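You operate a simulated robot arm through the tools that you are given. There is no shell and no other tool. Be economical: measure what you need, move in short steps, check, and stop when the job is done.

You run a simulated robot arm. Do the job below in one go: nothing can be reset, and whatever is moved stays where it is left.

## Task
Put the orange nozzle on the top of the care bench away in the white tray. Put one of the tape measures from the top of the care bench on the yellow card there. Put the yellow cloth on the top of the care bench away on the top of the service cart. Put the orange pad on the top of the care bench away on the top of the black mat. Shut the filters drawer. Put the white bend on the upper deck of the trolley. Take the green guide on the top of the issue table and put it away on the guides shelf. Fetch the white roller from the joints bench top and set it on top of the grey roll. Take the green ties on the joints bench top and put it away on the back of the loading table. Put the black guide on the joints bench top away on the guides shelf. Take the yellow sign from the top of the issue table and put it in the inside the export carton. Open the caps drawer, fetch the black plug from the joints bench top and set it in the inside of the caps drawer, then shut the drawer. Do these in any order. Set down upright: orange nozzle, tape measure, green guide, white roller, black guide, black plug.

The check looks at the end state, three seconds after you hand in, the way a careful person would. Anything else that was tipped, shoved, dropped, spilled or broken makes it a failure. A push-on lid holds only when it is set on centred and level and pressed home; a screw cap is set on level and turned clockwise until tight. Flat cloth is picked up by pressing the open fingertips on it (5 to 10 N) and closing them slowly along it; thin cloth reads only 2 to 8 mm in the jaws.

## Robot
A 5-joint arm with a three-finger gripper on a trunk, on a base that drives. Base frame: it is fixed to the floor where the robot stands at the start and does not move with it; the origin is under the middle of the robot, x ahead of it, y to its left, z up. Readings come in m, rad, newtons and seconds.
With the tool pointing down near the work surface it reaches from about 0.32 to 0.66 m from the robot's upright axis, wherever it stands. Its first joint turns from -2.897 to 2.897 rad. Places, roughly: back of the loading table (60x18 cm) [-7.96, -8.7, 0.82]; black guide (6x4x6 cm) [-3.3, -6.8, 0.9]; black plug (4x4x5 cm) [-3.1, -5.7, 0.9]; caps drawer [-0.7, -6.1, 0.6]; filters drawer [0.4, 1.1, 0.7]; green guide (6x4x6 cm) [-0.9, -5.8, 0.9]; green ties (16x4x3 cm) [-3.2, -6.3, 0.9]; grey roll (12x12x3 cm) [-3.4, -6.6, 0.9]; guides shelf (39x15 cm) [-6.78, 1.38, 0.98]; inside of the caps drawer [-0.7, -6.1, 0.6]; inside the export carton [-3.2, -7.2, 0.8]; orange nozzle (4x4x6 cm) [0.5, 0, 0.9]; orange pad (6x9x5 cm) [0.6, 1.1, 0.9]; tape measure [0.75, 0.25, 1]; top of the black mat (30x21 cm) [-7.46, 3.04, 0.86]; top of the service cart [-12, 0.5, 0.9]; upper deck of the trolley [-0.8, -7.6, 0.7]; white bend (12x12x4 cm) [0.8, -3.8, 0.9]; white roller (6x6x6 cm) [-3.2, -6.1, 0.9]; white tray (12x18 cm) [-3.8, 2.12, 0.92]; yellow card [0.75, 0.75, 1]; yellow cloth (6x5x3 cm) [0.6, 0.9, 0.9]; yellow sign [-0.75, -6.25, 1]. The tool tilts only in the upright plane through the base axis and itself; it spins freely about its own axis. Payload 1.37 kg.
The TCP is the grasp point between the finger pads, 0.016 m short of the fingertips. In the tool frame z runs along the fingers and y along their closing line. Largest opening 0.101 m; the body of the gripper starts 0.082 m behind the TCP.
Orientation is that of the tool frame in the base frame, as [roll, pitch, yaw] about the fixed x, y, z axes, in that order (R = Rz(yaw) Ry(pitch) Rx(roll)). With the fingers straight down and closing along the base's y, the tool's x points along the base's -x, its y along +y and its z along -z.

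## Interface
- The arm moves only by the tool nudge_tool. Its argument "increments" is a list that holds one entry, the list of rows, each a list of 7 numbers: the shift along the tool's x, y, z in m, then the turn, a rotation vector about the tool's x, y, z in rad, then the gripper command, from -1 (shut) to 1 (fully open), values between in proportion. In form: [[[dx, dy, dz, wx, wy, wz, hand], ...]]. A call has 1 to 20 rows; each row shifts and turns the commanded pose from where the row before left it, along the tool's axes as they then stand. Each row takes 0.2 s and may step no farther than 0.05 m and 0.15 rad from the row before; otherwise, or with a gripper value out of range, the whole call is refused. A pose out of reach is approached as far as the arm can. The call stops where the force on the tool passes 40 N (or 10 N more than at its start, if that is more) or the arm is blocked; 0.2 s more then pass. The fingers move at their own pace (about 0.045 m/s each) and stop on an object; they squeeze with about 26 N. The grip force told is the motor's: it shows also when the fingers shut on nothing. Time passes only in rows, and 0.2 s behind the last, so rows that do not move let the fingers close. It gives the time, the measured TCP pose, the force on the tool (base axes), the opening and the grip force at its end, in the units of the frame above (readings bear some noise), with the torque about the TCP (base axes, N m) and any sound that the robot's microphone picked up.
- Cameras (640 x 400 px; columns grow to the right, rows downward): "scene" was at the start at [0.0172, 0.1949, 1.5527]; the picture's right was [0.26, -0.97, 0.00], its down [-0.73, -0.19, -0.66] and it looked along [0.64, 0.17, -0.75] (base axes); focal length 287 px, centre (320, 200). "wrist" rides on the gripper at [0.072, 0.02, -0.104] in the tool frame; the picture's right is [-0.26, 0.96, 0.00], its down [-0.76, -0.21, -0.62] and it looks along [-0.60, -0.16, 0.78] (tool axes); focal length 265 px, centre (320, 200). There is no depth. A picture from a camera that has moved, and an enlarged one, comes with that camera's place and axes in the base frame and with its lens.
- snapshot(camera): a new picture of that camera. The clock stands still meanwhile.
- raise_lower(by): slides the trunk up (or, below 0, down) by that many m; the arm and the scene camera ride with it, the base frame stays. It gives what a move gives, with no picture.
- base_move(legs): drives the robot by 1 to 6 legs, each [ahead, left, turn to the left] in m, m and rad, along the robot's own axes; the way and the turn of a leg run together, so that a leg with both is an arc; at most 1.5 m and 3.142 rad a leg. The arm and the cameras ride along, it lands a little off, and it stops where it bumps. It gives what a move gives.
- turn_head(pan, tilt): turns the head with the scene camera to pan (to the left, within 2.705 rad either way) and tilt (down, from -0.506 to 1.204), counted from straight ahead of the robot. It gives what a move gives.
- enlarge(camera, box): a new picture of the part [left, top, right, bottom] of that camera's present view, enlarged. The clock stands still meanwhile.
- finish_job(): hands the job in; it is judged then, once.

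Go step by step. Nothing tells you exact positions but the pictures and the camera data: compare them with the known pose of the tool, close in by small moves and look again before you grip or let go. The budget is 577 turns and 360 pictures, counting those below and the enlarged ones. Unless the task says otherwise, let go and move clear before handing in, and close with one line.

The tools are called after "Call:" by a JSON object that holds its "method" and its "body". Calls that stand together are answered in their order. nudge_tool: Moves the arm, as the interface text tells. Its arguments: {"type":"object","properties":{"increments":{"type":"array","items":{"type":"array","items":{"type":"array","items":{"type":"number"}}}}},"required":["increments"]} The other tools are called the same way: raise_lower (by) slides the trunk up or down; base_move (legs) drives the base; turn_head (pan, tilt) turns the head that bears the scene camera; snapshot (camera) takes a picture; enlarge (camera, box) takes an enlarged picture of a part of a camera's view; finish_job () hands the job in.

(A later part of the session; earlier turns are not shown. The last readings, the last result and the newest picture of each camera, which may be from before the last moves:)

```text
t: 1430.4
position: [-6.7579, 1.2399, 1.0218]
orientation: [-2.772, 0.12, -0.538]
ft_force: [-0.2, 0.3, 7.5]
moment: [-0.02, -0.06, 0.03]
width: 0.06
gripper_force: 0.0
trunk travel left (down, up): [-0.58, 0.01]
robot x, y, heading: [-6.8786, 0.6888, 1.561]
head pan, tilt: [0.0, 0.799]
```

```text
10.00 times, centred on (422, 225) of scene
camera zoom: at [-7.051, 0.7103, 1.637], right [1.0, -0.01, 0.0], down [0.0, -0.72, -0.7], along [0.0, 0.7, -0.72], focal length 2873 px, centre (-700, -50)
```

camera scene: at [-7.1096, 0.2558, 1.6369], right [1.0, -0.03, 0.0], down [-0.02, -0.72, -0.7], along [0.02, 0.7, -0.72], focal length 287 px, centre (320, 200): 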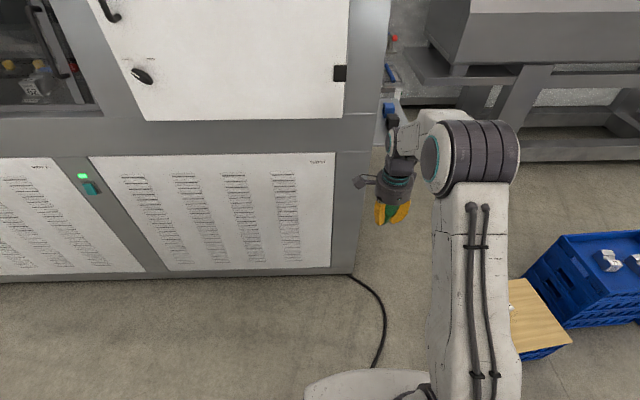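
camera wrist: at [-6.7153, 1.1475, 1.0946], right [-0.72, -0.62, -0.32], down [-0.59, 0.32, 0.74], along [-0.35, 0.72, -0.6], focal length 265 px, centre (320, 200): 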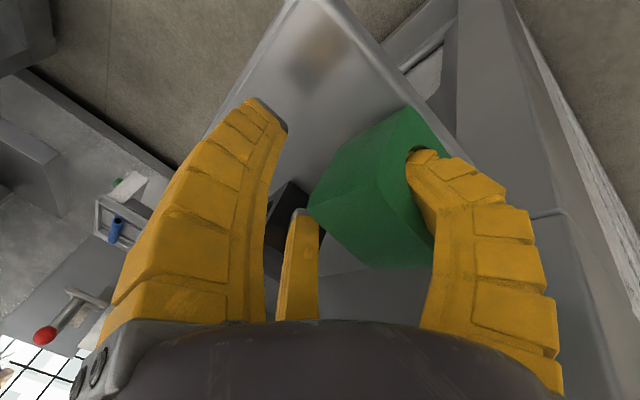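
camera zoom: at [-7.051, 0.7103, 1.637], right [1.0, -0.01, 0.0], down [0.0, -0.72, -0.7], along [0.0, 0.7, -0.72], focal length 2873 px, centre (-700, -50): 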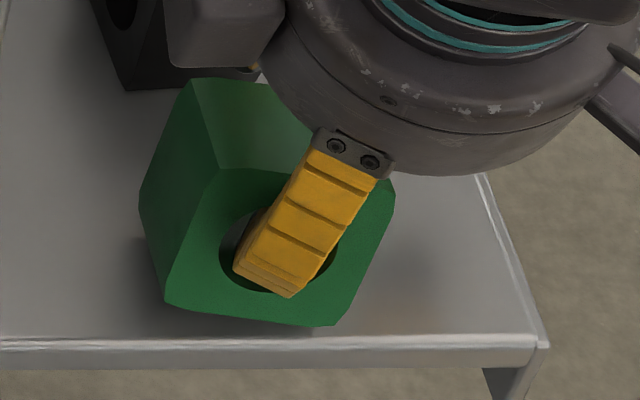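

The jam comes from the curved prong entering the bore obliquely. The clean way out is with the tool horizontal and the fingers fully open (straight), pulling back along the bore. I regrip, lift, and back the base 0.12 m to have room for that posture.

Call:
{"method": "nudge_tool", "body": {"increments": [[[0, 0, 0, 0, 0, 0, -0.2], [0, 0, 0, 0, 0, 0, -0.6], [0, 0, 0, 0, 0, 0, -1], [0, 0, 0, 0, 0, 0, -1], [-0.0036, -0.0108, -0.0277, 0, 0, 0, -1], [-0.0036, -0.0108, -0.0277, 0, 0, 0, -1]]]}}

Call:
{"method": "base_move", "body": {"legs": [[-0.12, 0, 0]]}}

Call:
{"method": "snapshot", "body": {"camera": "wrist"}}

Call:
{"method": "enlarge", "body": {"camera": "scene", "box": [390, 175, 470, 225]}}

```text
t: 1431.8
position: [-6.7584, 1.2389, 1.0806]
orientation: [-2.773, 0.119, -0.537]
ft_force: [-0.1, -0.2, -0.7]
moment: [0.01, -0.03, 0.04]
width: 0.0219
gripper_force: 25.9
trunk travel left (down, up): [-0.58, 0.01]
robot x, y, heading: [-6.8764, 0.6882, 1.565]
head pan, tilt: [0.0, 0.799]
```

```text
t: 1433.1
position: [-6.7582, 1.1179, 1.0799]
orientation: [-2.769, 0.121, -0.535]
ft_force: [0.1, -0.8, -0.6]
moment: [0.05, 0.0, -0.03]
width: 0.0219
gripper_force: 25.5
trunk travel left (down, up): [-0.58, 0.01]
robot x, y, heading: [-6.8762, 0.5677, 1.568]
head pan, tilt: [0.0, 0.799]
```

```text
79 pictures are left
camera wrist: at [-6.7165, 1.0266, 1.1608], right [-0.72, -0.62, -0.32], down [-0.59, 0.32, 0.74], along [-0.36, 0.72, -0.59], focal length 265 px, centre (320, 200)
```

wrist: 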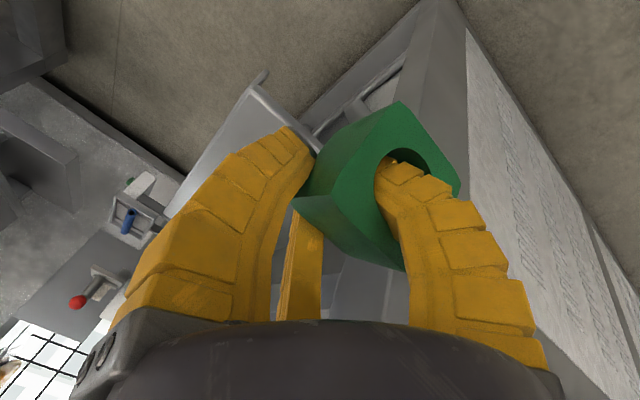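

```text
8.00 times, centred on (430, 200) of scene
camera zoom: at [-7.0518, 0.5883, 1.637], right [1.0, 0.0, 0.0], down [0.0, -0.72, -0.7], along [0.0, 0.7, -0.72], focal length 2298 px, centre (-560, 200)
```

zoom: 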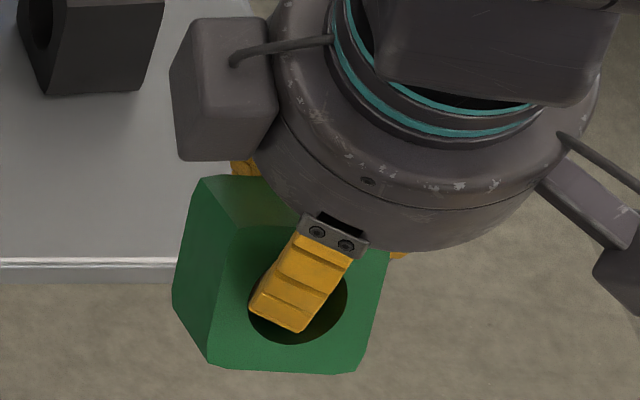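

I extend north again and set the guide on the shelf.

Call:
{"method": "nudge_tool", "body": {"increments": [[[-0.0195, -0.0298, 0.0142, 0, 0, 0, -1], [-0.0195, -0.0298, 0.0142, 0, 0, 0, -1], [-0.0195, -0.0298, 0.0142, 0, 0, 0, -1], [0.0036, 0.0108, 0.0277, 0, 0, 0, -1], [0.0024, 0.0072, 0.0185, 0, 0, 0, -1], [0.0006, 0.0018, 0.0046, 0, 0, 0, -1], [0, 0, 0, 0, 0, 0, -1]]]}}

Call:
{"method": "enlarge", "body": {"camera": "scene", "box": [390, 175, 470, 225]}}

```text
t: 1434.7
position: [-6.75, 1.2342, 1.0261]
orientation: [-2.775, 0.13, -0.532]
ft_force: [-0.4, 0.0, -1.7]
moment: [0.02, 0.02, -0.01]
width: 0.0216
gripper_force: 25.4
out of reach, approached as far as the arm can: row 3, 4
trunk travel left (down, up): [-0.58, 0.01]
robot x, y, heading: [-6.8808, 0.5688, 1.563]
head pan, tilt: [0.0, 0.799]
```

```text
8.00 times, centred on (430, 200) of scene
camera zoom: at [-7.0518, 0.5901, 1.637], right [1.0, 0.0, 0.0], down [0.0, -0.72, -0.7], along [0.0, 0.7, -0.72], focal length 2298 px, centre (-560, 200)
```

zoom: 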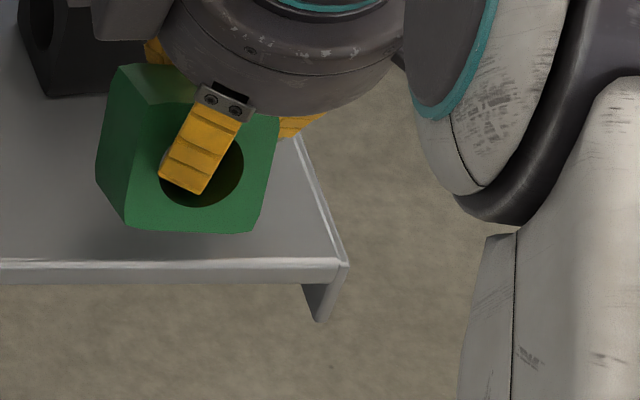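

Call:
{"method": "nudge_tool", "body": {"increments": [[[0.0006, 0.0018, 0.0046, 0, 0, 0, -1], [0.0006, 0.0018, 0.0046, 0, 0, 0, -1], [0.0004, 0.0011, 0.0028, 0, 0, 0, -1], [0, 0, 0, 0, 0, 0, -1]]]}}

```text
t: 1435.7
position: [-6.7509, 1.2334, 1.0148]
orientation: [-2.769, 0.129, -0.531]
ft_force: [-1.3, 1.3, 9.5]
moment: [-0.06, -0.1, -0.04]
width: 0.0207
gripper_force: 25.8
trunk travel left (down, up): [-0.58, 0.01]
robot x, y, heading: [-6.8787, 0.569, 1.566]
head pan, tilt: [0.0, 0.799]
```

Contact again. Now I open step by step while rotating the tool forward about the prong tip, and check after three steps.

Call:
{"method": "nudge_tool", "body": {"increments": [[[0.0009, -0.0033, -0.0016, 0.122, -0.0445, 0, -0.366], [0.0009, -0.0033, -0.0023, 0.122, -0.0445, 0, -0.149], [0.0009, -0.0033, -0.003, 0.122, -0.0445, 0, 0.089]]]}}

Call:
{"method": "enlarge", "body": {"camera": "scene", "box": [380, 175, 460, 225]}}

Call:
{"method": "snapshot", "body": {"camera": "wrist"}}

```text
t: 1436.5
position: [-6.7443, 1.2339, 1.0255]
orientation: [-2.386, 0.235, -0.462]
ft_force: [-2.6, -2.8, 15.7]
moment: [-0.32, 0.19, 0.03]
width: 0.0585
gripper_force: 0.1
trunk travel left (down, up): [-0.58, 0.01]
robot x, y, heading: [-6.8799, 0.5696, 1.566]
head pan, tilt: [0.0, 0.799]
```

```text
8.00 times, centred on (420, 200) of scene
camera zoom: at [-7.0527, 0.5871, 1.637], right [1.0, 0.0, 0.0], down [0.0, -0.72, -0.7], along [0.0, 0.7, -0.72], focal length 2298 px, centre (-480, 200)
```

zoom: 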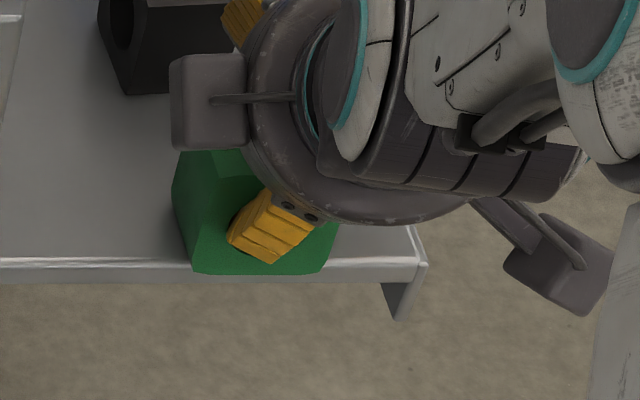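

```text
75 pictures are left
camera wrist: at [-6.7066, 1.1184, 1.068], right [-0.68, -0.45, -0.58], down [-0.66, 0.02, 0.75], along [-0.33, 0.9, -0.31], focal length 265 px, centre (320, 200)
```

wrist: 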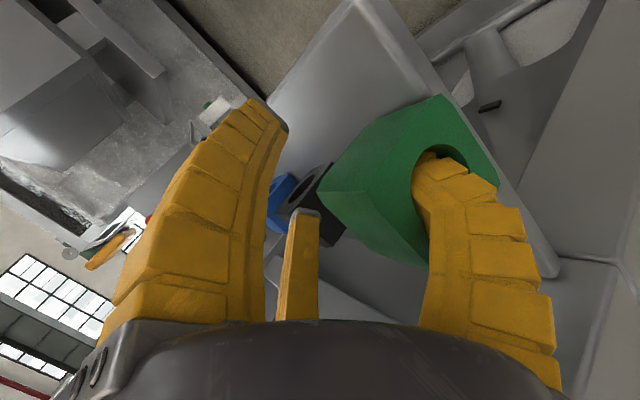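

The guide stays upright but slid ~2 cm south to the edge. I push it back north 2.2 cm with the prong and ease the pressure before rotating on.

Call:
{"method": "nudge_tool", "body": {"increments": [[[-0.0048, -0.007, 0.0069, 0, 0, 0, 0.089], [-0.0048, -0.007, 0.0069, 0, 0, 0, 0.089], [0, 0, 0, 0, 0, 0, 0.089]]]}}

Call:
{"method": "enlarge", "body": {"camera": "scene", "box": [380, 175, 460, 225]}}

```text
t: 1437.3
position: [-6.7426, 1.2561, 1.0255]
orientation: [-2.389, 0.24, -0.458]
ft_force: [0.3, -2.5, 14.6]
moment: [-0.34, 0.12, 0.08]
width: 0.0567
gripper_force: 0.0
trunk travel left (down, up): [-0.58, 0.01]
robot x, y, heading: [-6.8758, 0.5735, 1.568]
head pan, tilt: [0.0, 0.799]
```

```text
8.00 times, centred on (420, 200) of scene
camera zoom: at [-7.0521, 0.5873, 1.637], right [1.0, -0.01, 0.0], down [0.0, -0.72, -0.7], along [0.0, 0.7, -0.72], focal length 2298 px, centre (-480, 200)
```

zoom: 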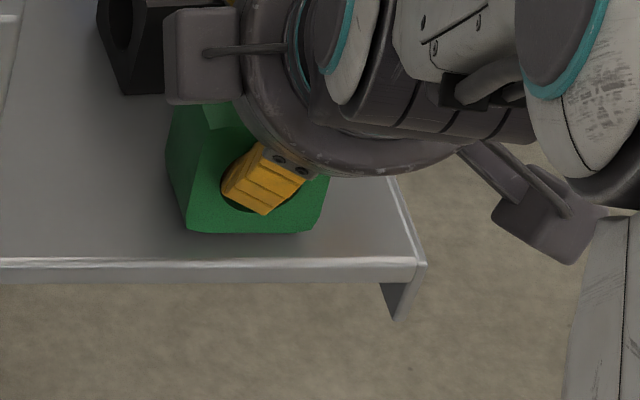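

Good: it is flat again at y≈1.21. I continue rotating and opening with compensation.

Call:
{"method": "nudge_tool", "body": {"increments": [[[-0.0022, -0.0081, -0.001, 0.122, -0.0437, 0, 0.307], [-0.0022, -0.0081, -0.0017, 0.122, -0.0437, 0, 0.525]]]}}

Call:
{"method": "enlarge", "body": {"camera": "scene", "box": [380, 175, 460, 225]}}

Call:
{"method": "snapshot", "body": {"camera": "wrist"}}

```text
t: 1437.9
position: [-6.7402, 1.2632, 1.0395]
orientation: [-2.125, 0.292, -0.39]
ft_force: [-0.3, -2.7, 15.5]
moment: [-0.34, 0.2, 0.01]
width: 0.0755
gripper_force: 0.0
trunk travel left (down, up): [-0.58, 0.01]
robot x, y, heading: [-6.8812, 0.5676, 1.562]
head pan, tilt: [0.0, 0.799]
```

```text
8.00 times, centred on (420, 200) of scene
camera zoom: at [-7.0522, 0.5872, 1.637], right [1.0, 0.0, 0.0], down [0.0, -0.72, -0.7], along [0.0, 0.7, -0.72], focal length 2298 px, centre (-480, 200)
```

zoom: 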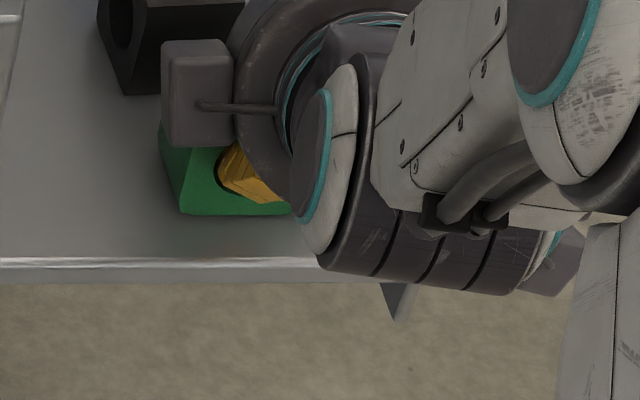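

```text
72 pictures are left
camera wrist: at [-6.7037, 1.1408, 1.0554], right [-0.64, -0.28, -0.71], down [-0.7, -0.17, 0.7], along [-0.32, 0.94, -0.09], focal length 265 px, centre (320, 200)
```

wrist: 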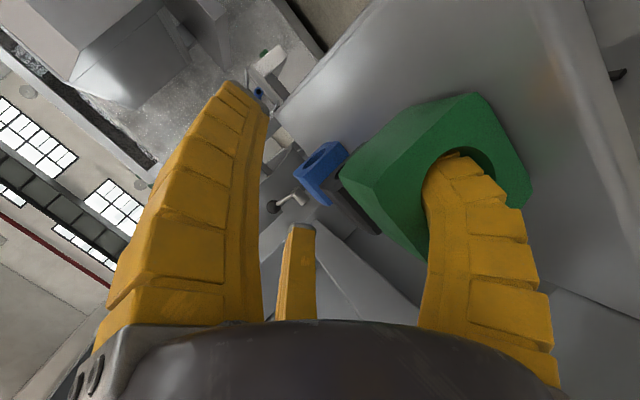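

The prong is now almost parallel to the bore. Two more rotation steps while fully opening and raising slightly.

Call:
{"method": "nudge_tool", "body": {"increments": [[[-0.001, -0.0074, -0.0054, 0.122, -0.0437, 0, 0.76], [-0.001, -0.0074, -0.0054, 0.122, -0.0437, 0, 1], [0, 0, 0, 0, 0, 0, 1]]]}}

Call:
{"method": "snapshot", "body": {"camera": "wrist"}}

Call:
{"method": "enlarge", "body": {"camera": "scene", "box": [380, 175, 460, 225]}}

```text
t: 1438.7
position: [-6.7391, 1.2622, 1.0573]
orientation: [-1.856, 0.324, -0.31]
ft_force: [3.1, -0.1, 10.6]
moment: [-0.01, 0.02, 0.05]
width: 0.0937
gripper_force: 0.0
trunk travel left (down, up): [-0.58, 0.01]
robot x, y, heading: [-6.8784, 0.5729, 1.572]
head pan, tilt: [0.0, 0.799]
```

```text
71 pictures are left
camera wrist: at [-6.7024, 1.1376, 1.0437], right [-0.6, -0.09, -0.79], down [-0.73, -0.33, 0.6], along [-0.32, 0.94, 0.13], focal length 265 px, centre (320, 200)
```

wrist: 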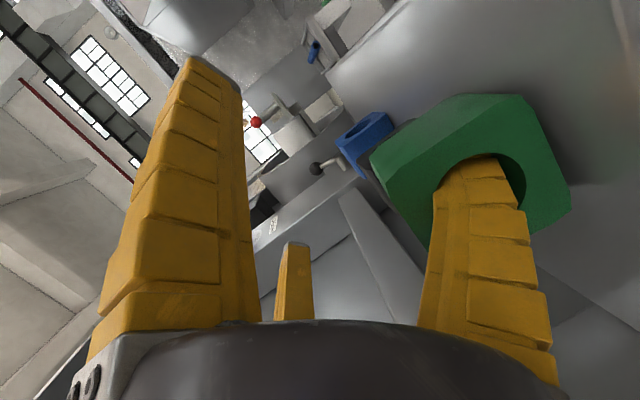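

```text
8.00 times, centred on (420, 200) of scene
camera zoom: at [-7.0516, 0.5885, 1.637], right [1.0, 0.0, 0.0], down [0.0, -0.72, -0.7], along [0.0, 0.7, -0.72], focal length 2298 px, centre (-480, 200)
```

zoom: 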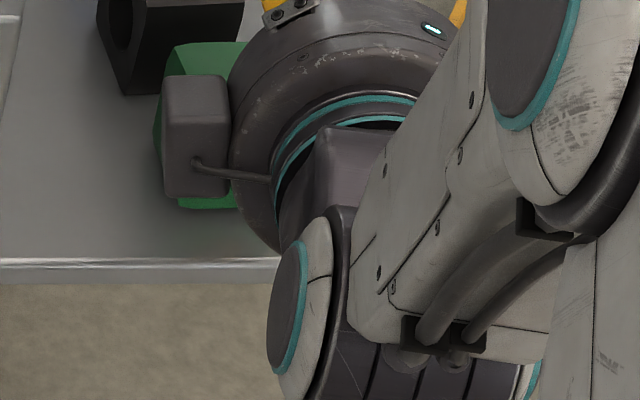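

The finger is now straight and loose in the bore. I raise 4 mm to unload it and check the force.

Call:
{"method": "nudge_tool", "body": {"increments": [[[-0.0013, -0.0036, -0.0011, 0, 0, 0, 1], [0, 0, 0, 0, 0, 0, 1]]]}}

Call:
{"method": "nudge_tool", "body": {"increments": [[[-0.0013, -0.0036, -0.0011, 0, 0, 0, 1], [0, 0, 0, 0, 0, 0, 1]]]}}

Call:
{"method": "snapshot", "body": {"camera": "wrist"}}

```text
t: 1439.3
position: [-6.7396, 1.2605, 1.0597]
orientation: [-1.861, 0.325, -0.31]
ft_force: [1.1, 1.3, 5.2]
moment: [0.1, 0.04, -0.05]
width: 0.0965
gripper_force: 0.0
trunk travel left (down, up): [-0.58, 0.01]
robot x, y, heading: [-6.8778, 0.571, 1.566]
head pan, tilt: [0.0, 0.799]
```

```text
t: 1439.9
position: [-6.7402, 1.2609, 1.0634]
orientation: [-1.863, 0.322, -0.31]
ft_force: [0.8, 0.4, 1.3]
moment: [0.09, 0.04, -0.02]
width: 0.0988
gripper_force: 0.0
trunk travel left (down, up): [-0.58, 0.01]
robot x, y, heading: [-6.8785, 0.5702, 1.569]
head pan, tilt: [0.0, 0.799]
```

```text
69 pictures are left
camera wrist: at [-6.7033, 1.1377, 1.0506], right [-0.6, -0.1, -0.79], down [-0.73, -0.33, 0.6], along [-0.32, 0.94, 0.13], focal length 265 px, centre (320, 200)
```

wrist: 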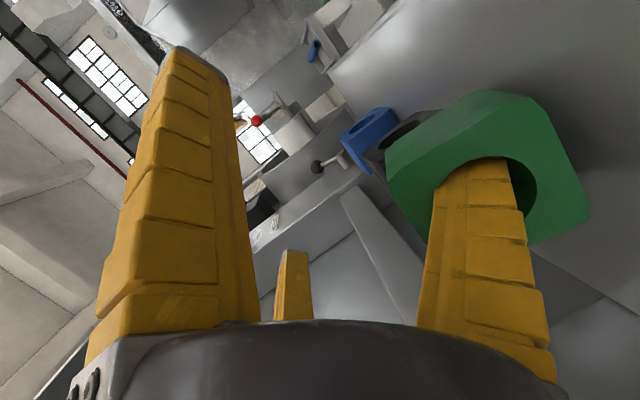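

The force is now ~1 N and the guide stands upright. I retract along the finger axis in small steps.

Call:
{"method": "nudge_tool", "body": {"increments": [[[0, 0, -0.01, 0, 0, 0, 1], [0, 0, -0.01, 0, 0, 0, 1], [0, 0, -0.01, 0, 0, 0, 1]]]}}

Call:
{"method": "snapshot", "body": {"camera": "wrist"}}

```text
t: 1440.7
position: [-6.7465, 1.2336, 1.0714]
orientation: [-1.863, 0.325, -0.311]
ft_force: [-0.2, -0.2, -0.1]
moment: [0.02, -0.01, 0.02]
width: 0.101
gripper_force: 0.0
trunk travel left (down, up): [-0.58, 0.01]
robot x, y, heading: [-6.8792, 0.5665, 1.568]
head pan, tilt: [0.0, 0.799]
```

```text
68 pictures are left
camera wrist: at [-6.7092, 1.1103, 1.0581], right [-0.6, -0.1, -0.79], down [-0.73, -0.33, 0.6], along [-0.32, 0.94, 0.13], focal length 265 px, centre (320, 200)
```

wrist: 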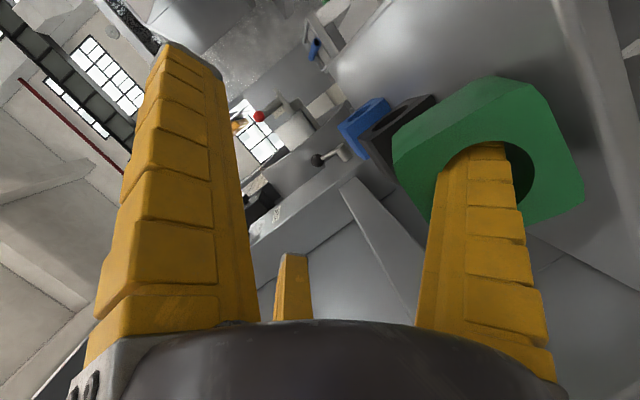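

Free of force now. I retract further.

Call:
{"method": "nudge_tool", "body": {"increments": [[[0, 0, -0.015, 0, 0, 0, 1], [0, 0, -0.02, 0, 0, 0, 1], [0, 0, -0.03, 0, 0, 0, 1]]]}}

Call:
{"method": "snapshot", "body": {"camera": "wrist"}}

Call:
{"method": "enlarge", "body": {"camera": "scene", "box": [380, 165, 460, 225]}}

```text
t: 1441.5
position: [-6.7592, 1.1725, 1.0896]
orientation: [-1.859, 0.325, -0.309]
ft_force: [0.4, 0.3, -0.6]
moment: [0.01, 0.0, 0.0]
width: 0.1007
gripper_force: 0.1
trunk travel left (down, up): [-0.58, 0.01]
robot x, y, heading: [-6.8788, 0.5731, 1.568]
head pan, tilt: [0.0, 0.799]
```

```text
67 pictures are left
camera wrist: at [-6.7233, 1.0486, 1.0756], right [-0.6, -0.1, -0.79], down [-0.73, -0.33, 0.6], along [-0.32, 0.94, 0.13], focal length 265 px, centre (320, 200)
```

wrist: 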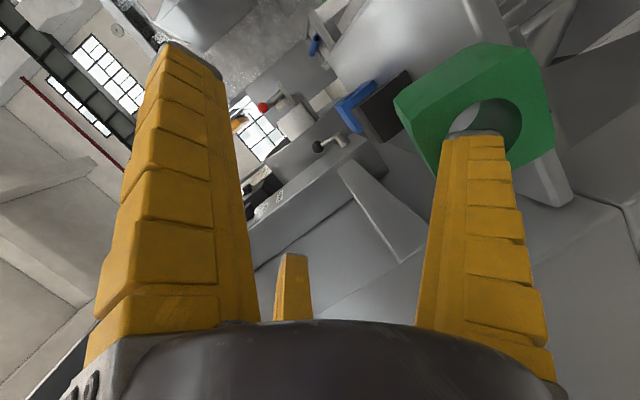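

```text
6.67 times, centred on (420, 195) of scene
camera zoom: at [-7.0519, 0.5891, 1.637], right [1.0, 0.0, 0.0], down [0.0, -0.72, -0.7], along [0.0, 0.7, -0.72], focal length 1915 px, centre (-347, 233)
```

zoom: 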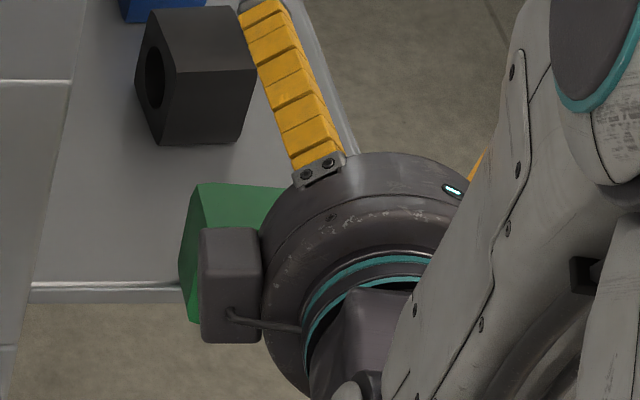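

Careful: the guide was dragged to the front edge (face at y≈1.17, edge at 1.192) and now stands there free. I pull the finger clear, lower it to the lower rim of the guide's face and will push the guide back north.

Call:
{"method": "nudge_tool", "body": {"increments": [[[0.0035, 0.0021, -0.0113, 0, 0, 0, 1], [0.0078, 0.0076, 0.0038, 0, 0, 0, 1], [0.0079, 0.0077, 0.0039, 0, 0, 0, 1]]]}}

Call:
{"method": "snapshot", "body": {"camera": "wrist"}}

Call:
{"method": "enlarge", "body": {"camera": "scene", "box": [380, 175, 460, 235]}}

```text
t: 1442.3
position: [-6.7552, 1.1624, 1.0679]
orientation: [-1.859, 0.321, -0.321]
ft_force: [-0.2, 0.1, 0.4]
moment: [-0.05, 0.03, 0.02]
width: 0.1009
gripper_force: 0.2
out of reach, approached as far as the arm can: row 3
trunk travel left (down, up): [-0.58, 0.01]
robot x, y, heading: [-6.8788, 0.567, 1.565]
head pan, tilt: [0.0, 0.799]
```

```text
65 pictures are left
camera wrist: at [-6.7196, 1.038, 1.0546], right [-0.6, -0.09, -0.79], down [-0.74, -0.32, 0.59], along [-0.31, 0.94, 0.13], focal length 265 px, centre (320, 200)
```

wrist: 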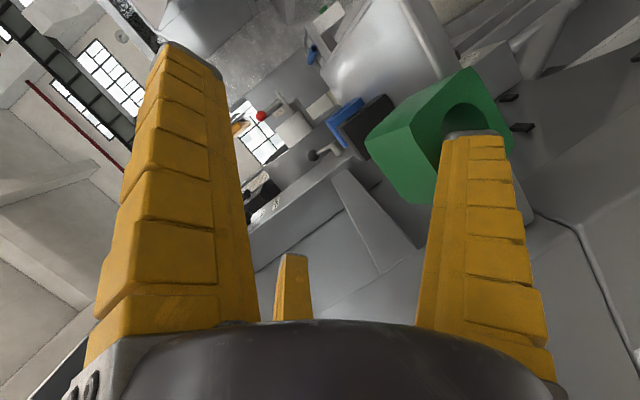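

```text
6.67 times, centred on (420, 205) of scene
camera zoom: at [-7.0517, 0.5901, 1.637], right [1.0, 0.0, 0.0], down [0.0, -0.72, -0.7], along [0.0, 0.7, -0.72], focal length 1915 px, centre (-347, 167)
```

zoom: 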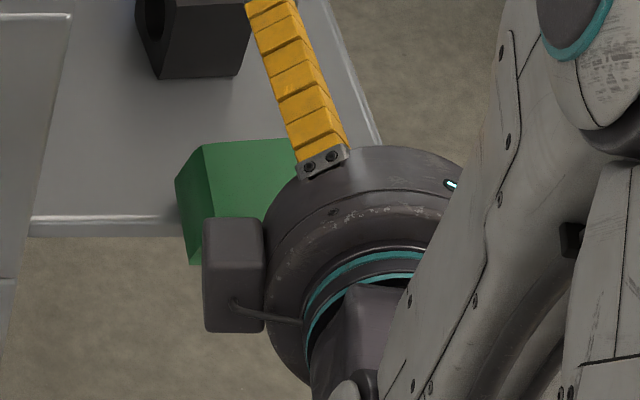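

The guide stands at the very edge and leans a bit. Whatever the contact, moving north carries it back onto the shelf, so I push north 4.5 cm slowly.

Call:
{"method": "nudge_tool", "body": {"increments": [[[-0.0026, -0.0016, 0.0085, 0, 0, 0, 1], [-0.0026, -0.0016, 0.0085, 0, 0, 0, 1], [-0.0026, -0.0016, 0.0085, 0, 0, 0, 1]]]}}

Call:
{"method": "snapshot", "body": {"camera": "wrist"}}

Call:
{"method": "enlarge", "body": {"camera": "scene", "box": [380, 175, 460, 235]}}

```text
t: 1443.1
position: [-6.7549, 1.1884, 1.0686]
orientation: [-1.86, 0.323, -0.312]
ft_force: [-0.5, -0.2, 0.4]
moment: [-0.01, -0.01, 0.02]
width: 0.1009
gripper_force: 0.1
trunk travel left (down, up): [-0.58, 0.01]
robot x, y, heading: [-6.8783, 0.5697, 1.563]
head pan, tilt: [0.0, 0.799]
```

```text
63 pictures are left
camera wrist: at [-6.7181, 1.0653, 1.0546], right [-0.6, -0.09, -0.79], down [-0.73, -0.33, 0.6], along [-0.32, 0.94, 0.13], focal length 265 px, centre (320, 200)
```

wrist: 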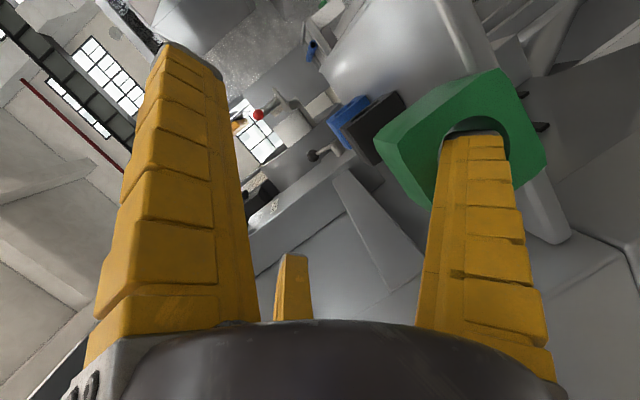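

```text
6.67 times, centred on (420, 205) of scene
camera zoom: at [-7.0518, 0.5901, 1.637], right [1.0, 0.0, 0.0], down [0.0, -0.72, -0.7], along [0.0, 0.7, -0.72], focal length 1915 px, centre (-347, 167)
```

zoom: 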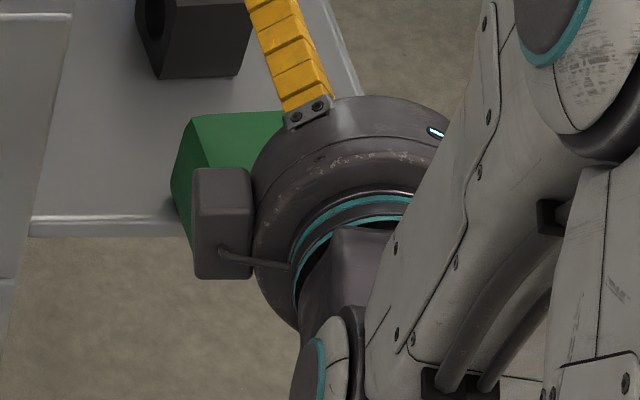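

The guide in fact hangs like a ring on the open finger (almost no force). I first tip the finger level so it cannot slide off, while raising it clear of the shelf.

Call:
{"method": "nudge_tool", "body": {"increments": [[[-0.0032, -0.0091, -0.0027, 0.112, -0.041, 0, 1], [-0.0032, -0.0091, -0.0027, 0.112, -0.041, 0, 1], [-0.0032, -0.0091, -0.0027, 0.112, -0.041, 0, 1]]]}}

Call:
{"method": "snapshot", "body": {"camera": "wrist"}}

Call:
{"method": "enlarge", "body": {"camera": "scene", "box": [370, 155, 450, 215]}}

```text
t: 1443.9
position: [-6.7552, 1.1854, 1.0968]
orientation: [-1.481, 0.336, -0.187]
ft_force: [0.2, 0.1, 1.0]
moment: [0.02, 0.01, -0.01]
width: 0.1009
gripper_force: 0.1
trunk travel left (down, up): [-0.58, 0.01]
robot x, y, heading: [-6.8796, 0.572, 1.567]
head pan, tilt: [0.0, 0.799]
```

```text
61 pictures are left
camera wrist: at [-6.7169, 1.0729, 1.0458], right [-0.54, 0.19, -0.82], down [-0.77, -0.5, 0.39], along [-0.34, 0.84, 0.42], focal length 265 px, centre (320, 200)
```

wrist: 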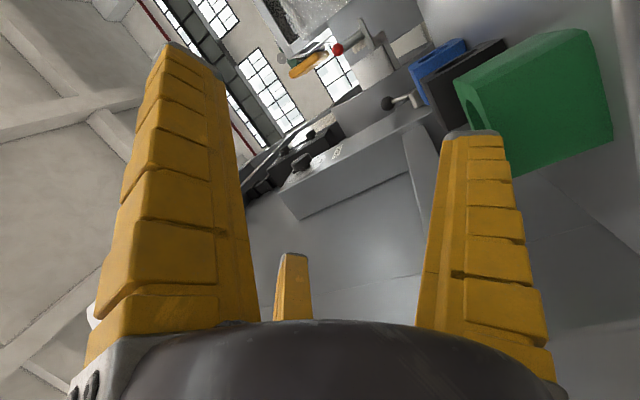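

```text
6.67 times, centred on (410, 185) of scene
camera zoom: at [-7.0517, 0.5903, 1.637], right [1.0, 0.0, 0.0], down [0.0, -0.72, -0.7], along [0.0, 0.7, -0.72], focal length 1915 px, centre (-280, 300)
```

zoom: 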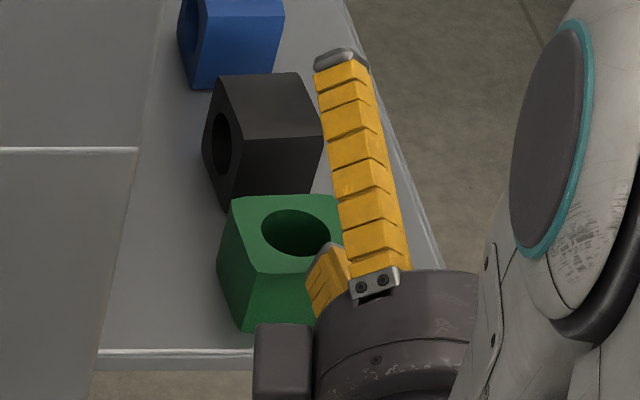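

The guide has slid off the finger and now lies on its back on the shelf (hole up), at x −6.81…−6.755, y 1.208…1.262. I'll pick it up from above by its sides and tip it upright with the tool. First I lift clear and withdraw.

Call:
{"method": "nudge_tool", "body": {"increments": [[[-0.0099, -0.0282, 0.0025, 0, 0, 0, 1], [-0.0099, -0.0282, 0.0025, 0, 0, 0, 1], [0, 0, -0.045, 0, 0, 0, 1], [0, 0, -0.045, 0, 0, 0, 1]]]}}

Call:
{"method": "enlarge", "body": {"camera": "scene", "box": [370, 155, 450, 215]}}

```text
t: 1444.9
position: [-6.7765, 1.0982, 1.1501]
orientation: [-1.482, 0.336, -0.185]
ft_force: [0.5, -1.3, 0.0]
moment: [-0.01, 0.03, 0.01]
width: 0.1007
gripper_force: 0.0
trunk travel left (down, up): [-0.58, 0.01]
robot x, y, heading: [-6.8813, 0.5696, 1.564]
head pan, tilt: [0.0, 0.799]
```

```text
6.67 times, centred on (410, 185) of scene
camera zoom: at [-7.0519, 0.5895, 1.637], right [1.0, 0.0, 0.0], down [0.0, -0.72, -0.7], along [0.0, 0.7, -0.72], focal length 1915 px, centre (-280, 300)
```

zoom: 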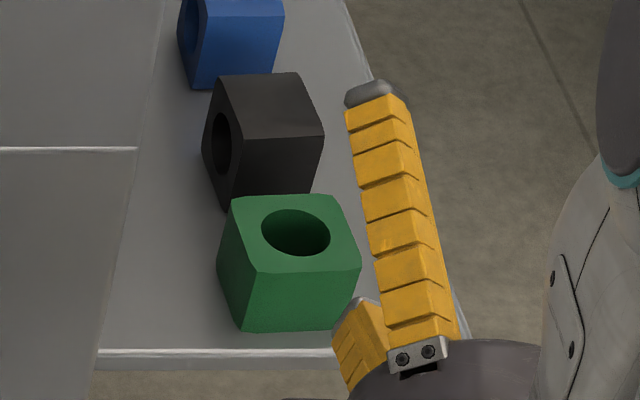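

The guide lies square at centre (-6.784, 1.234). I bring the tool back to vertical in front of the shelf, then turn it with the camera south.

Call:
{"method": "nudge_tool", "body": {"increments": [[[0, 0, 0, -0.1297, 0.0472, 0, 1], [0, 0, 0, -0.1297, 0.0472, 0, 1], [0, 0, 0, -0.1297, 0.0472, 0, 1], [0, 0, 0, -0.1297, 0.0472, 0, 1], [0, 0, 0, -0.1297, 0.0472, 0, 1], [0, 0, 0, -0.1297, 0.0472, 0, 1], [0, 0, 0, -0.1297, 0.0472, 0, 1], [0, 0, 0, -0.1297, 0.0472, 0, 1], [0, 0, 0, -0.1297, 0.0472, 0, 1], [0, 0, 0, -0.1297, 0.0472, 0, 1], [0, 0, 0, -0.1297, 0.0472, 0, 1], [0, 0, 0, -0.1297, 0.0472, 0, 1]]]}}

```text
t: 1447.5
position: [-6.7735, 1.0979, 1.1488]
orientation: [3.14, -0.002, -0.561]
ft_force: [0.7, 0.1, -0.2]
moment: [-0.01, 0.01, 0.03]
width: 0.1006
gripper_force: 0.0
trunk travel left (down, up): [-0.58, 0.01]
robot x, y, heading: [-6.8799, 0.5742, 1.568]
head pan, tilt: [0.0, 0.799]
```

Call:
{"method": "nudge_tool", "body": {"increments": [[[0, 0, 0, 0, 0, 0.14, 0.45], [0, 0, 0, 0, 0, 0.14, 0.45], [0, 0, 0, 0, 0, 0.14, 0.45], [0, 0, 0, 0, 0, 0.14, 0.45], [0, 0, 0, 0, 0, 0.14, 0.45], [0, 0, 0, 0, 0, 0.14, 0.45], [0, 0, 0, 0, 0, 0.14, 0.45]]]}}

Call:
{"method": "base_move", "body": {"legs": [[0.08, 0, 0]]}}

Call:
{"method": "nudge_tool", "body": {"increments": [[[-0.03, 0.003, 0.02, 0, 0, 0, 0.45], [-0.026, 0.003, 0.03, 0, 0, 0, 0.45]]]}}

Call:
{"method": "snapshot", "body": {"camera": "wrist"}}

```text
t: 1449.1
position: [-6.7725, 1.0978, 1.1507]
orientation: [3.14, -0.001, -1.545]
ft_force: [-0.3, -0.6, -0.1]
moment: [0.01, 0.02, -0.02]
width: 0.0758
gripper_force: 1.9
trunk travel left (down, up): [-0.58, 0.01]
robot x, y, heading: [-6.8799, 0.5669, 1.56]
head pan, tilt: [0.0, 0.799]
```

```text
t: 1450.1
position: [-6.7729, 1.1776, 1.15]
orientation: [3.14, -0.003, -1.542]
ft_force: [0.3, 0.4, -0.2]
moment: [-0.03, 0.0, 0.03]
width: 0.0758
gripper_force: 2.5
trunk travel left (down, up): [-0.58, 0.01]
robot x, y, heading: [-6.8787, 0.648, 1.564]
head pan, tilt: [0.0, 0.799]
```

```text
t: 1450.7
position: [-6.783, 1.2353, 1.1001]
orientation: [3.141, -0.002, -1.541]
ft_force: [-0.6, -0.2, -0.2]
moment: [-0.01, 0.02, 0.02]
width: 0.076
gripper_force: 2.1
trunk travel left (down, up): [-0.58, 0.01]
robot x, y, heading: [-6.879, 0.6474, 1.569]
head pan, tilt: [0.0, 0.799]
```

```text
58 pictures are left
camera wrist: at [-6.7995, 1.1616, 1.2046], right [-0.97, 0.24, 0.0], down [0.19, 0.76, 0.62], along [0.15, 0.6, -0.78], focal length 265 px, centre (320, 200)
```

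wrist: 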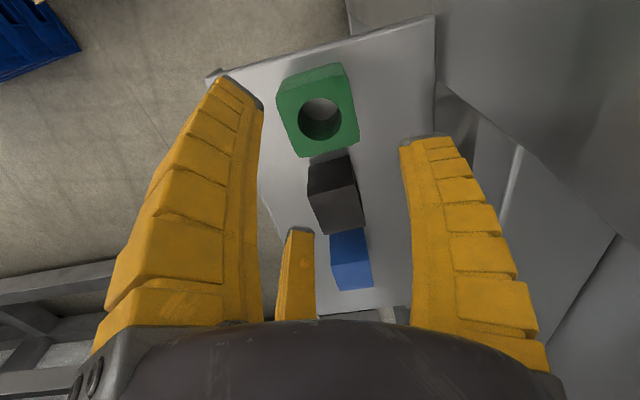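

Guide centre (-6.782, 1.231). Small correction, descend to z≈1.004 and grip its sides.

Call:
{"method": "nudge_tool", "body": {"increments": [[[0.004, -0.004, 0.04, 0, 0, 0, 0.45], [0, 0, 0.035, 0, 0, 0, 0.45], [0, 0, 0.02, 0, 0, 0, 0.45], [0, 0, 0, 0, 0, 0, 0.2], [0, 0, 0, 0, 0, 0, 0], [0, 0, 0, 0, 0, 0, -0.3], [0, 0, 0, 0, 0, 0, -1], [0, 0, 0, 0, 0, 0, -1]]]}}

Call:
{"method": "snapshot", "body": {"camera": "wrist"}}

```text
t: 1452.5
position: [-6.7781, 1.2298, 1.0068]
orientation: [-3.141, -0.003, -1.542]
ft_force: [0.7, 0.6, -1.0]
moment: [0.0, 0.01, 0.0]
width: 0.0601
gripper_force: 26.1
trunk travel left (down, up): [-0.58, 0.01]
robot x, y, heading: [-6.8767, 0.6493, 1.565]
head pan, tilt: [0.0, 0.799]
```

```text
57 pictures are left
camera wrist: at [-6.795, 1.1567, 1.1104], right [-0.97, 0.24, 0.0], down [0.19, 0.76, 0.62], along [0.15, 0.6, -0.78], focal length 265 px, centre (320, 200)
```

wrist: 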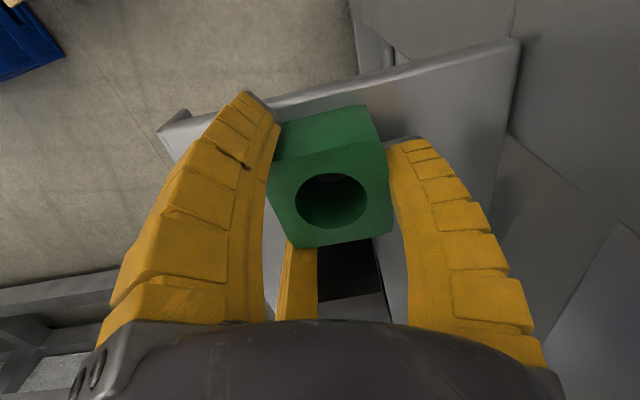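

Gripped at 6 cm. I lift it, back the base off, spin the tool so the single prong points away (north), and tilt forward 90° to set the bore horizontal.

Call:
{"method": "nudge_tool", "body": {"increments": [[[0, 0, -0.03, 0, 0, 0, -1], [0, 0, -0.04, 0, 0, 0, -1], [0, 0, -0.04, 0, 0, 0, -1], [0, 0, -0.02, 0, 0, 0, -1]]]}}

Call:
{"method": "base_move", "body": {"legs": [[-0.17, 0, 0]]}}

Call:
{"method": "nudge_tool", "body": {"increments": [[[0, 0, 0, 0, 0, 0.1478, -1], [0, 0, 0, 0, 0, 0.1478, -1], [0, 0, 0, 0, 0, 0.1478, -1], [0, 0, 0, 0, 0, 0.1478, -1], [0, 0, 0, 0, 0, 0.1478, -1], [0, 0, 0, 0, 0, 0.1478, -1], [0, 0, 0, 0, 0, 0.1478, -1], [0, 0, 0, 0, 0, 0.1478, -1], [0, 0, 0, 0, 0, 0.1478, -1], [0, 0, 0, 0, 0, 0.1478, -1], [0, 0, 0, 0, 0, 0.1478, -1], [0, 0, 0, 0, 0, 0.1478, -1]]]}}

Call:
{"method": "snapshot", "body": {"camera": "wrist"}}

```text
t: 1453.5
position: [-6.7764, 1.2283, 1.1345]
orientation: [3.14, -0.002, -1.542]
ft_force: [-0.1, 0.2, -0.5]
moment: [-0.03, 0.02, -0.01]
width: 0.0599
gripper_force: 26.2
trunk travel left (down, up): [-0.58, 0.01]
robot x, y, heading: [-6.8802, 0.6515, 1.568]
head pan, tilt: [0.0, 0.799]
```

```text
t: 1455.0
position: [-6.7799, 1.0588, 1.1358]
orientation: [3.141, 0.0, -1.537]
ft_force: [0.7, -0.6, -0.5]
moment: [0.04, 0.02, 0.0]
width: 0.06
gripper_force: 25.9
trunk travel left (down, up): [-0.58, 0.01]
robot x, y, heading: [-6.8803, 0.4783, 1.567]
head pan, tilt: [0.0, 0.799]
```

```text
t: 1457.6
position: [-6.78, 1.0587, 1.1346]
orientation: [-3.14, 0.001, 2.969]
ft_force: [-0.3, 0.0, -0.8]
moment: [-0.02, -0.03, 0.04]
width: 0.0599
gripper_force: 25.9
trunk travel left (down, up): [-0.58, 0.01]
robot x, y, heading: [-6.8786, 0.4776, 1.569]
head pan, tilt: [0.0, 0.799]
```

```text
56 pictures are left
camera wrist: at [-6.8473, 1.0897, 1.2375], right [0.43, 0.9, 0.0], down [0.71, -0.33, 0.62], along [0.56, -0.27, -0.78], focal length 265 px, centre (320, 200)
```

wrist: 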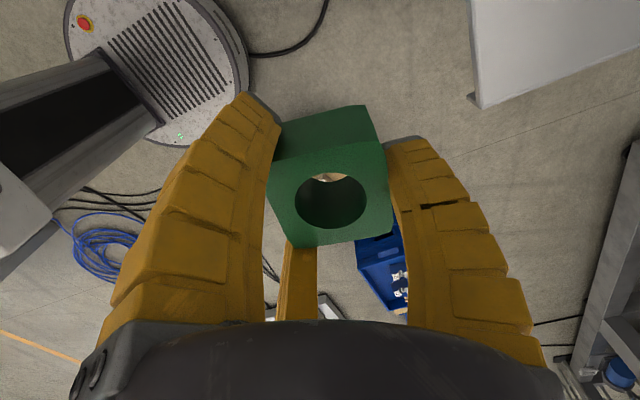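

Firm. Now the forward tilt.

Call:
{"method": "nudge_tool", "body": {"increments": [[[0, 0, 0, -0.15, 0, 0, -1], [0, 0, 0, -0.15, 0, 0, -1], [0, 0, 0, -0.15, 0, 0, -1], [0, 0, 0, -0.15, 0, 0, -1], [0, 0, 0, -0.15, 0, 0, -1], [0, 0, 0, -0.15, 0, 0, -1], [0, 0, 0, -0.15, 0, 0, -1], [0, 0, 0, -0.15, 0, 0, -1], [0, 0, 0, -0.15, 0, 0, -1], [0, 0, 0, -0.15, 0, 0, -1], [0, 0, 0, -0.071, 0, 0, -1], [0, 0, 0, 0, 0, 0, -1]]]}}

Call:
{"method": "snapshot", "body": {"camera": "wrist"}}

Call:
{"method": "snapshot", "body": {"camera": "scene"}}

```text
t: 1460.2
position: [-6.7847, 1.0601, 1.1344]
orientation: [1.57, -0.001, 2.962]
ft_force: [-0.1, -0.8, -1.0]
moment: [0.01, 0.01, -0.03]
width: 0.0597
gripper_force: 26.2
out of reach, approached as far as the arm can: row 8
trunk travel left (down, up): [-0.58, 0.01]
robot x, y, heading: [-6.8792, 0.4767, 1.568]
head pan, tilt: [0.0, 0.799]
```

```text
55 pictures are left
camera wrist: at [-6.8734, 0.9691, 1.1537], right [0.26, -0.05, 0.96], down [0.63, -0.74, -0.21], along [0.73, 0.67, -0.16], focal length 265 px, centre (320, 200)
```

wrist: 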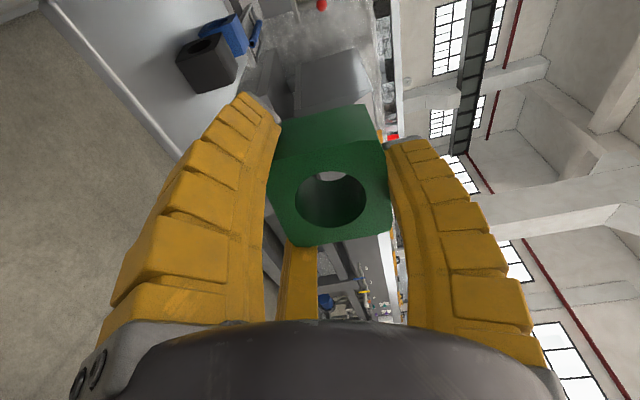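

```text
54 pictures are left
camera scene: at [-7.052, 0.4976, 1.637], right [1.0, 0.0, 0.0], down [0.0, -0.72, -0.7], along [0.0, 0.7, -0.72], focal length 287 px, centre (320, 200)
```

scene: 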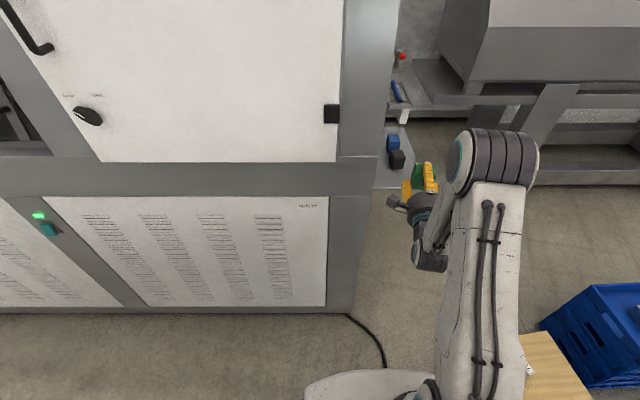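

The bore is now horizontal. I drive forward and bring the guide over the shelf's front at about (-6.75, 1.236), still high.

Call:
{"method": "base_move", "body": {"legs": [[0.12, 0, 0]]}}

Call:
{"method": "nudge_tool", "body": {"increments": [[[-0.0285, 0, 0.0425, 0, 0, 0, -1], [0, -0.02, 0.01, 0, 0, 0, -1]]]}}

Call:
{"method": "enlarge", "body": {"camera": "scene", "box": [370, 145, 470, 215]}}

Call:
{"method": "snapshot", "body": {"camera": "wrist"}}

```text
t: 1461.4
position: [-6.7832, 1.178, 1.1342]
orientation: [1.575, 0.0, 2.962]
ft_force: [-1.0, 0.6, -1.9]
moment: [0.01, 0.03, 0.0]
width: 0.0598
gripper_force: 25.9
trunk travel left (down, up): [-0.58, 0.01]
robot x, y, heading: [-6.88, 0.5959, 1.565]
head pan, tilt: [0.0, 0.799]
```

```text
refused: row 1 steps farther than a row can; nothing moved
```

```text
5.71 times, centred on (420, 180) of scene
camera zoom: at [-7.0517, 0.6182, 1.6369], right [1.0, 0.0, 0.0], down [0.0, -0.72, -0.7], along [0.0, 0.7, -0.72], focal length 1642 px, centre (-251, 314)
```

zoom: 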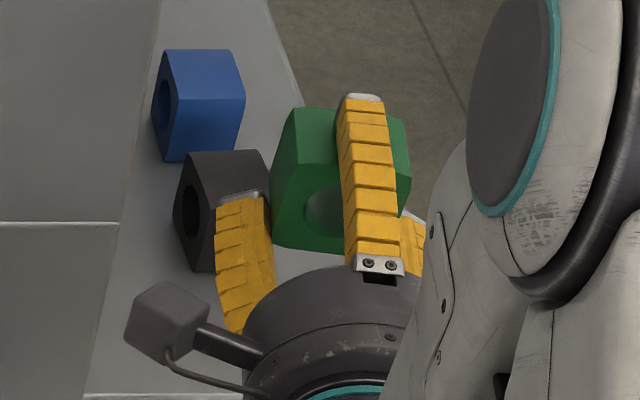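

```text
52 pictures are left
camera wrist: at [-6.8725, 1.0889, 1.1532], right [0.26, -0.04, 0.96], down [0.63, -0.75, -0.21], along [0.73, 0.66, -0.17], focal length 265 px, centre (320, 200)
```

wrist: 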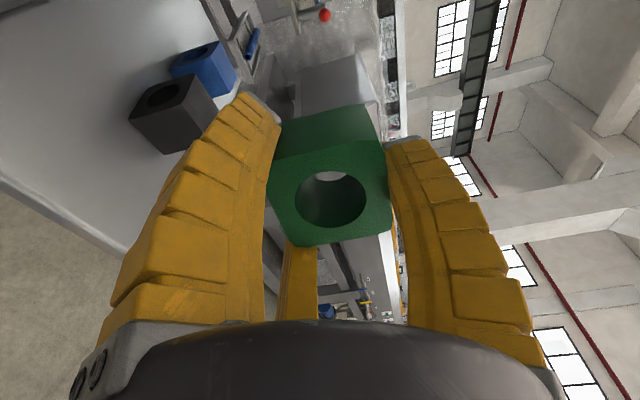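

Call:
{"method": "nudge_tool", "body": {"increments": [[[-0.01, 0, 0.03, 0, 0, 0, -1], [-0.01, 0, 0.0295, 0, 0, 0, -1], [0, -0.03, 0, 0, 0, 0, -1], [0, -0.03, 0, 0, 0, 0, -1]]]}}

Call:
{"method": "enlarge", "body": {"camera": "scene", "box": [370, 155, 470, 225]}}

```text
t: 1462.4
position: [-6.7686, 1.2374, 1.0759]
orientation: [1.572, 0.0, 2.956]
ft_force: [0.1, -0.2, -1.0]
moment: [0.0, -0.01, -0.01]
width: 0.0597
gripper_force: 26.5
out of reach, approached as far as the arm can: row 1, 2
trunk travel left (down, up): [-0.58, 0.01]
robot x, y, heading: [-6.8799, 0.5962, 1.571]
head pan, tilt: [0.0, 0.799]
```

```text
5.71 times, centred on (420, 190) of scene
camera zoom: at [-7.0516, 0.617, 1.637], right [1.0, 0.0, 0.0], down [0.0, -0.72, -0.7], along [0.0, 0.7, -0.72], focal length 1642 px, centre (-251, 257)
```

zoom: 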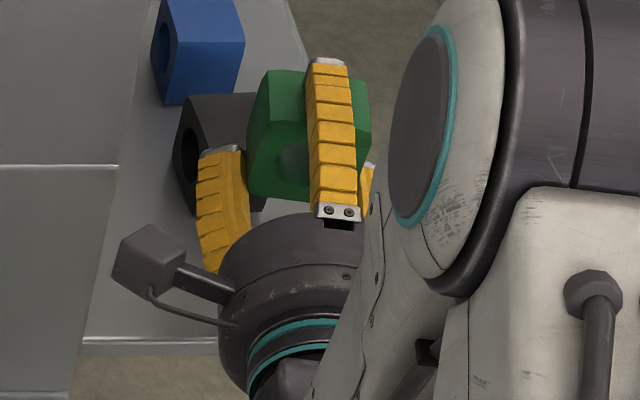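

Well positioned. I lower straight down towards the shelf.

Call:
{"method": "nudge_tool", "body": {"increments": [[[0, -0.03, 0, 0, 0, 0, -1], [0, -0.02, 0, 0, 0, 0, -1], [0, -0.006, 0, 0, 0, 0, -1], [0, 0, 0, 0, 0, 0, -1]]]}}

Call:
{"method": "enlarge", "body": {"camera": "scene", "box": [370, 165, 470, 235]}}

```text
t: 1463.4
position: [-6.77, 1.2352, 1.0185]
orientation: [1.572, -0.002, 2.955]
ft_force: [-0.7, 0.7, -1.0]
moment: [0.0, -0.01, -0.03]
width: 0.0596
gripper_force: 25.9
trunk travel left (down, up): [-0.58, 0.01]
robot x, y, heading: [-6.8811, 0.5948, 1.568]
head pan, tilt: [0.0, 0.799]
```

```text
5.71 times, centred on (420, 200) of scene
camera zoom: at [-7.0517, 0.6166, 1.637], right [1.0, 0.0, 0.0], down [0.0, -0.72, -0.7], along [0.0, 0.7, -0.72], focal length 1642 px, centre (-251, 200)
```

zoom: 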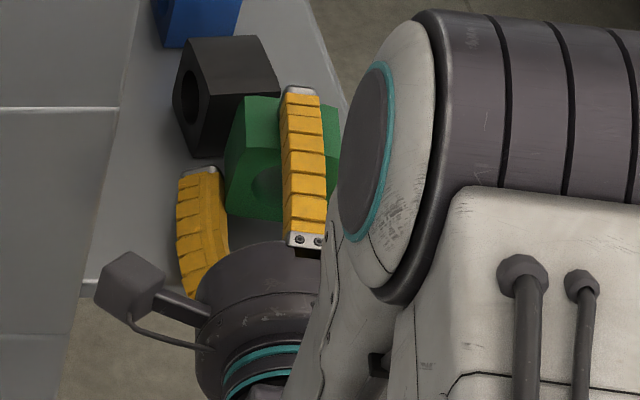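

Call:
{"method": "nudge_tool", "body": {"increments": [[[0, -0.004, 0, 0, 0, 0, -1], [0, -0.003, 0, 0, 0, 0, -1], [0, -0.003, 0, 0, 0, 0, -1], [0, 0, 0, 0, 0, 0, -1]]]}}

```text
t: 1464.4
position: [-6.769, 1.2356, 1.0125]
orientation: [1.562, 0.0, 2.956]
ft_force: [0.1, 0.6, 18.2]
moment: [-0.48, 0.29, 0.0]
width: 0.0596
gripper_force: 26.5
trunk travel left (down, up): [-0.58, 0.01]
robot x, y, heading: [-6.8776, 0.5947, 1.568]
head pan, tilt: [0.0, 0.799]
```

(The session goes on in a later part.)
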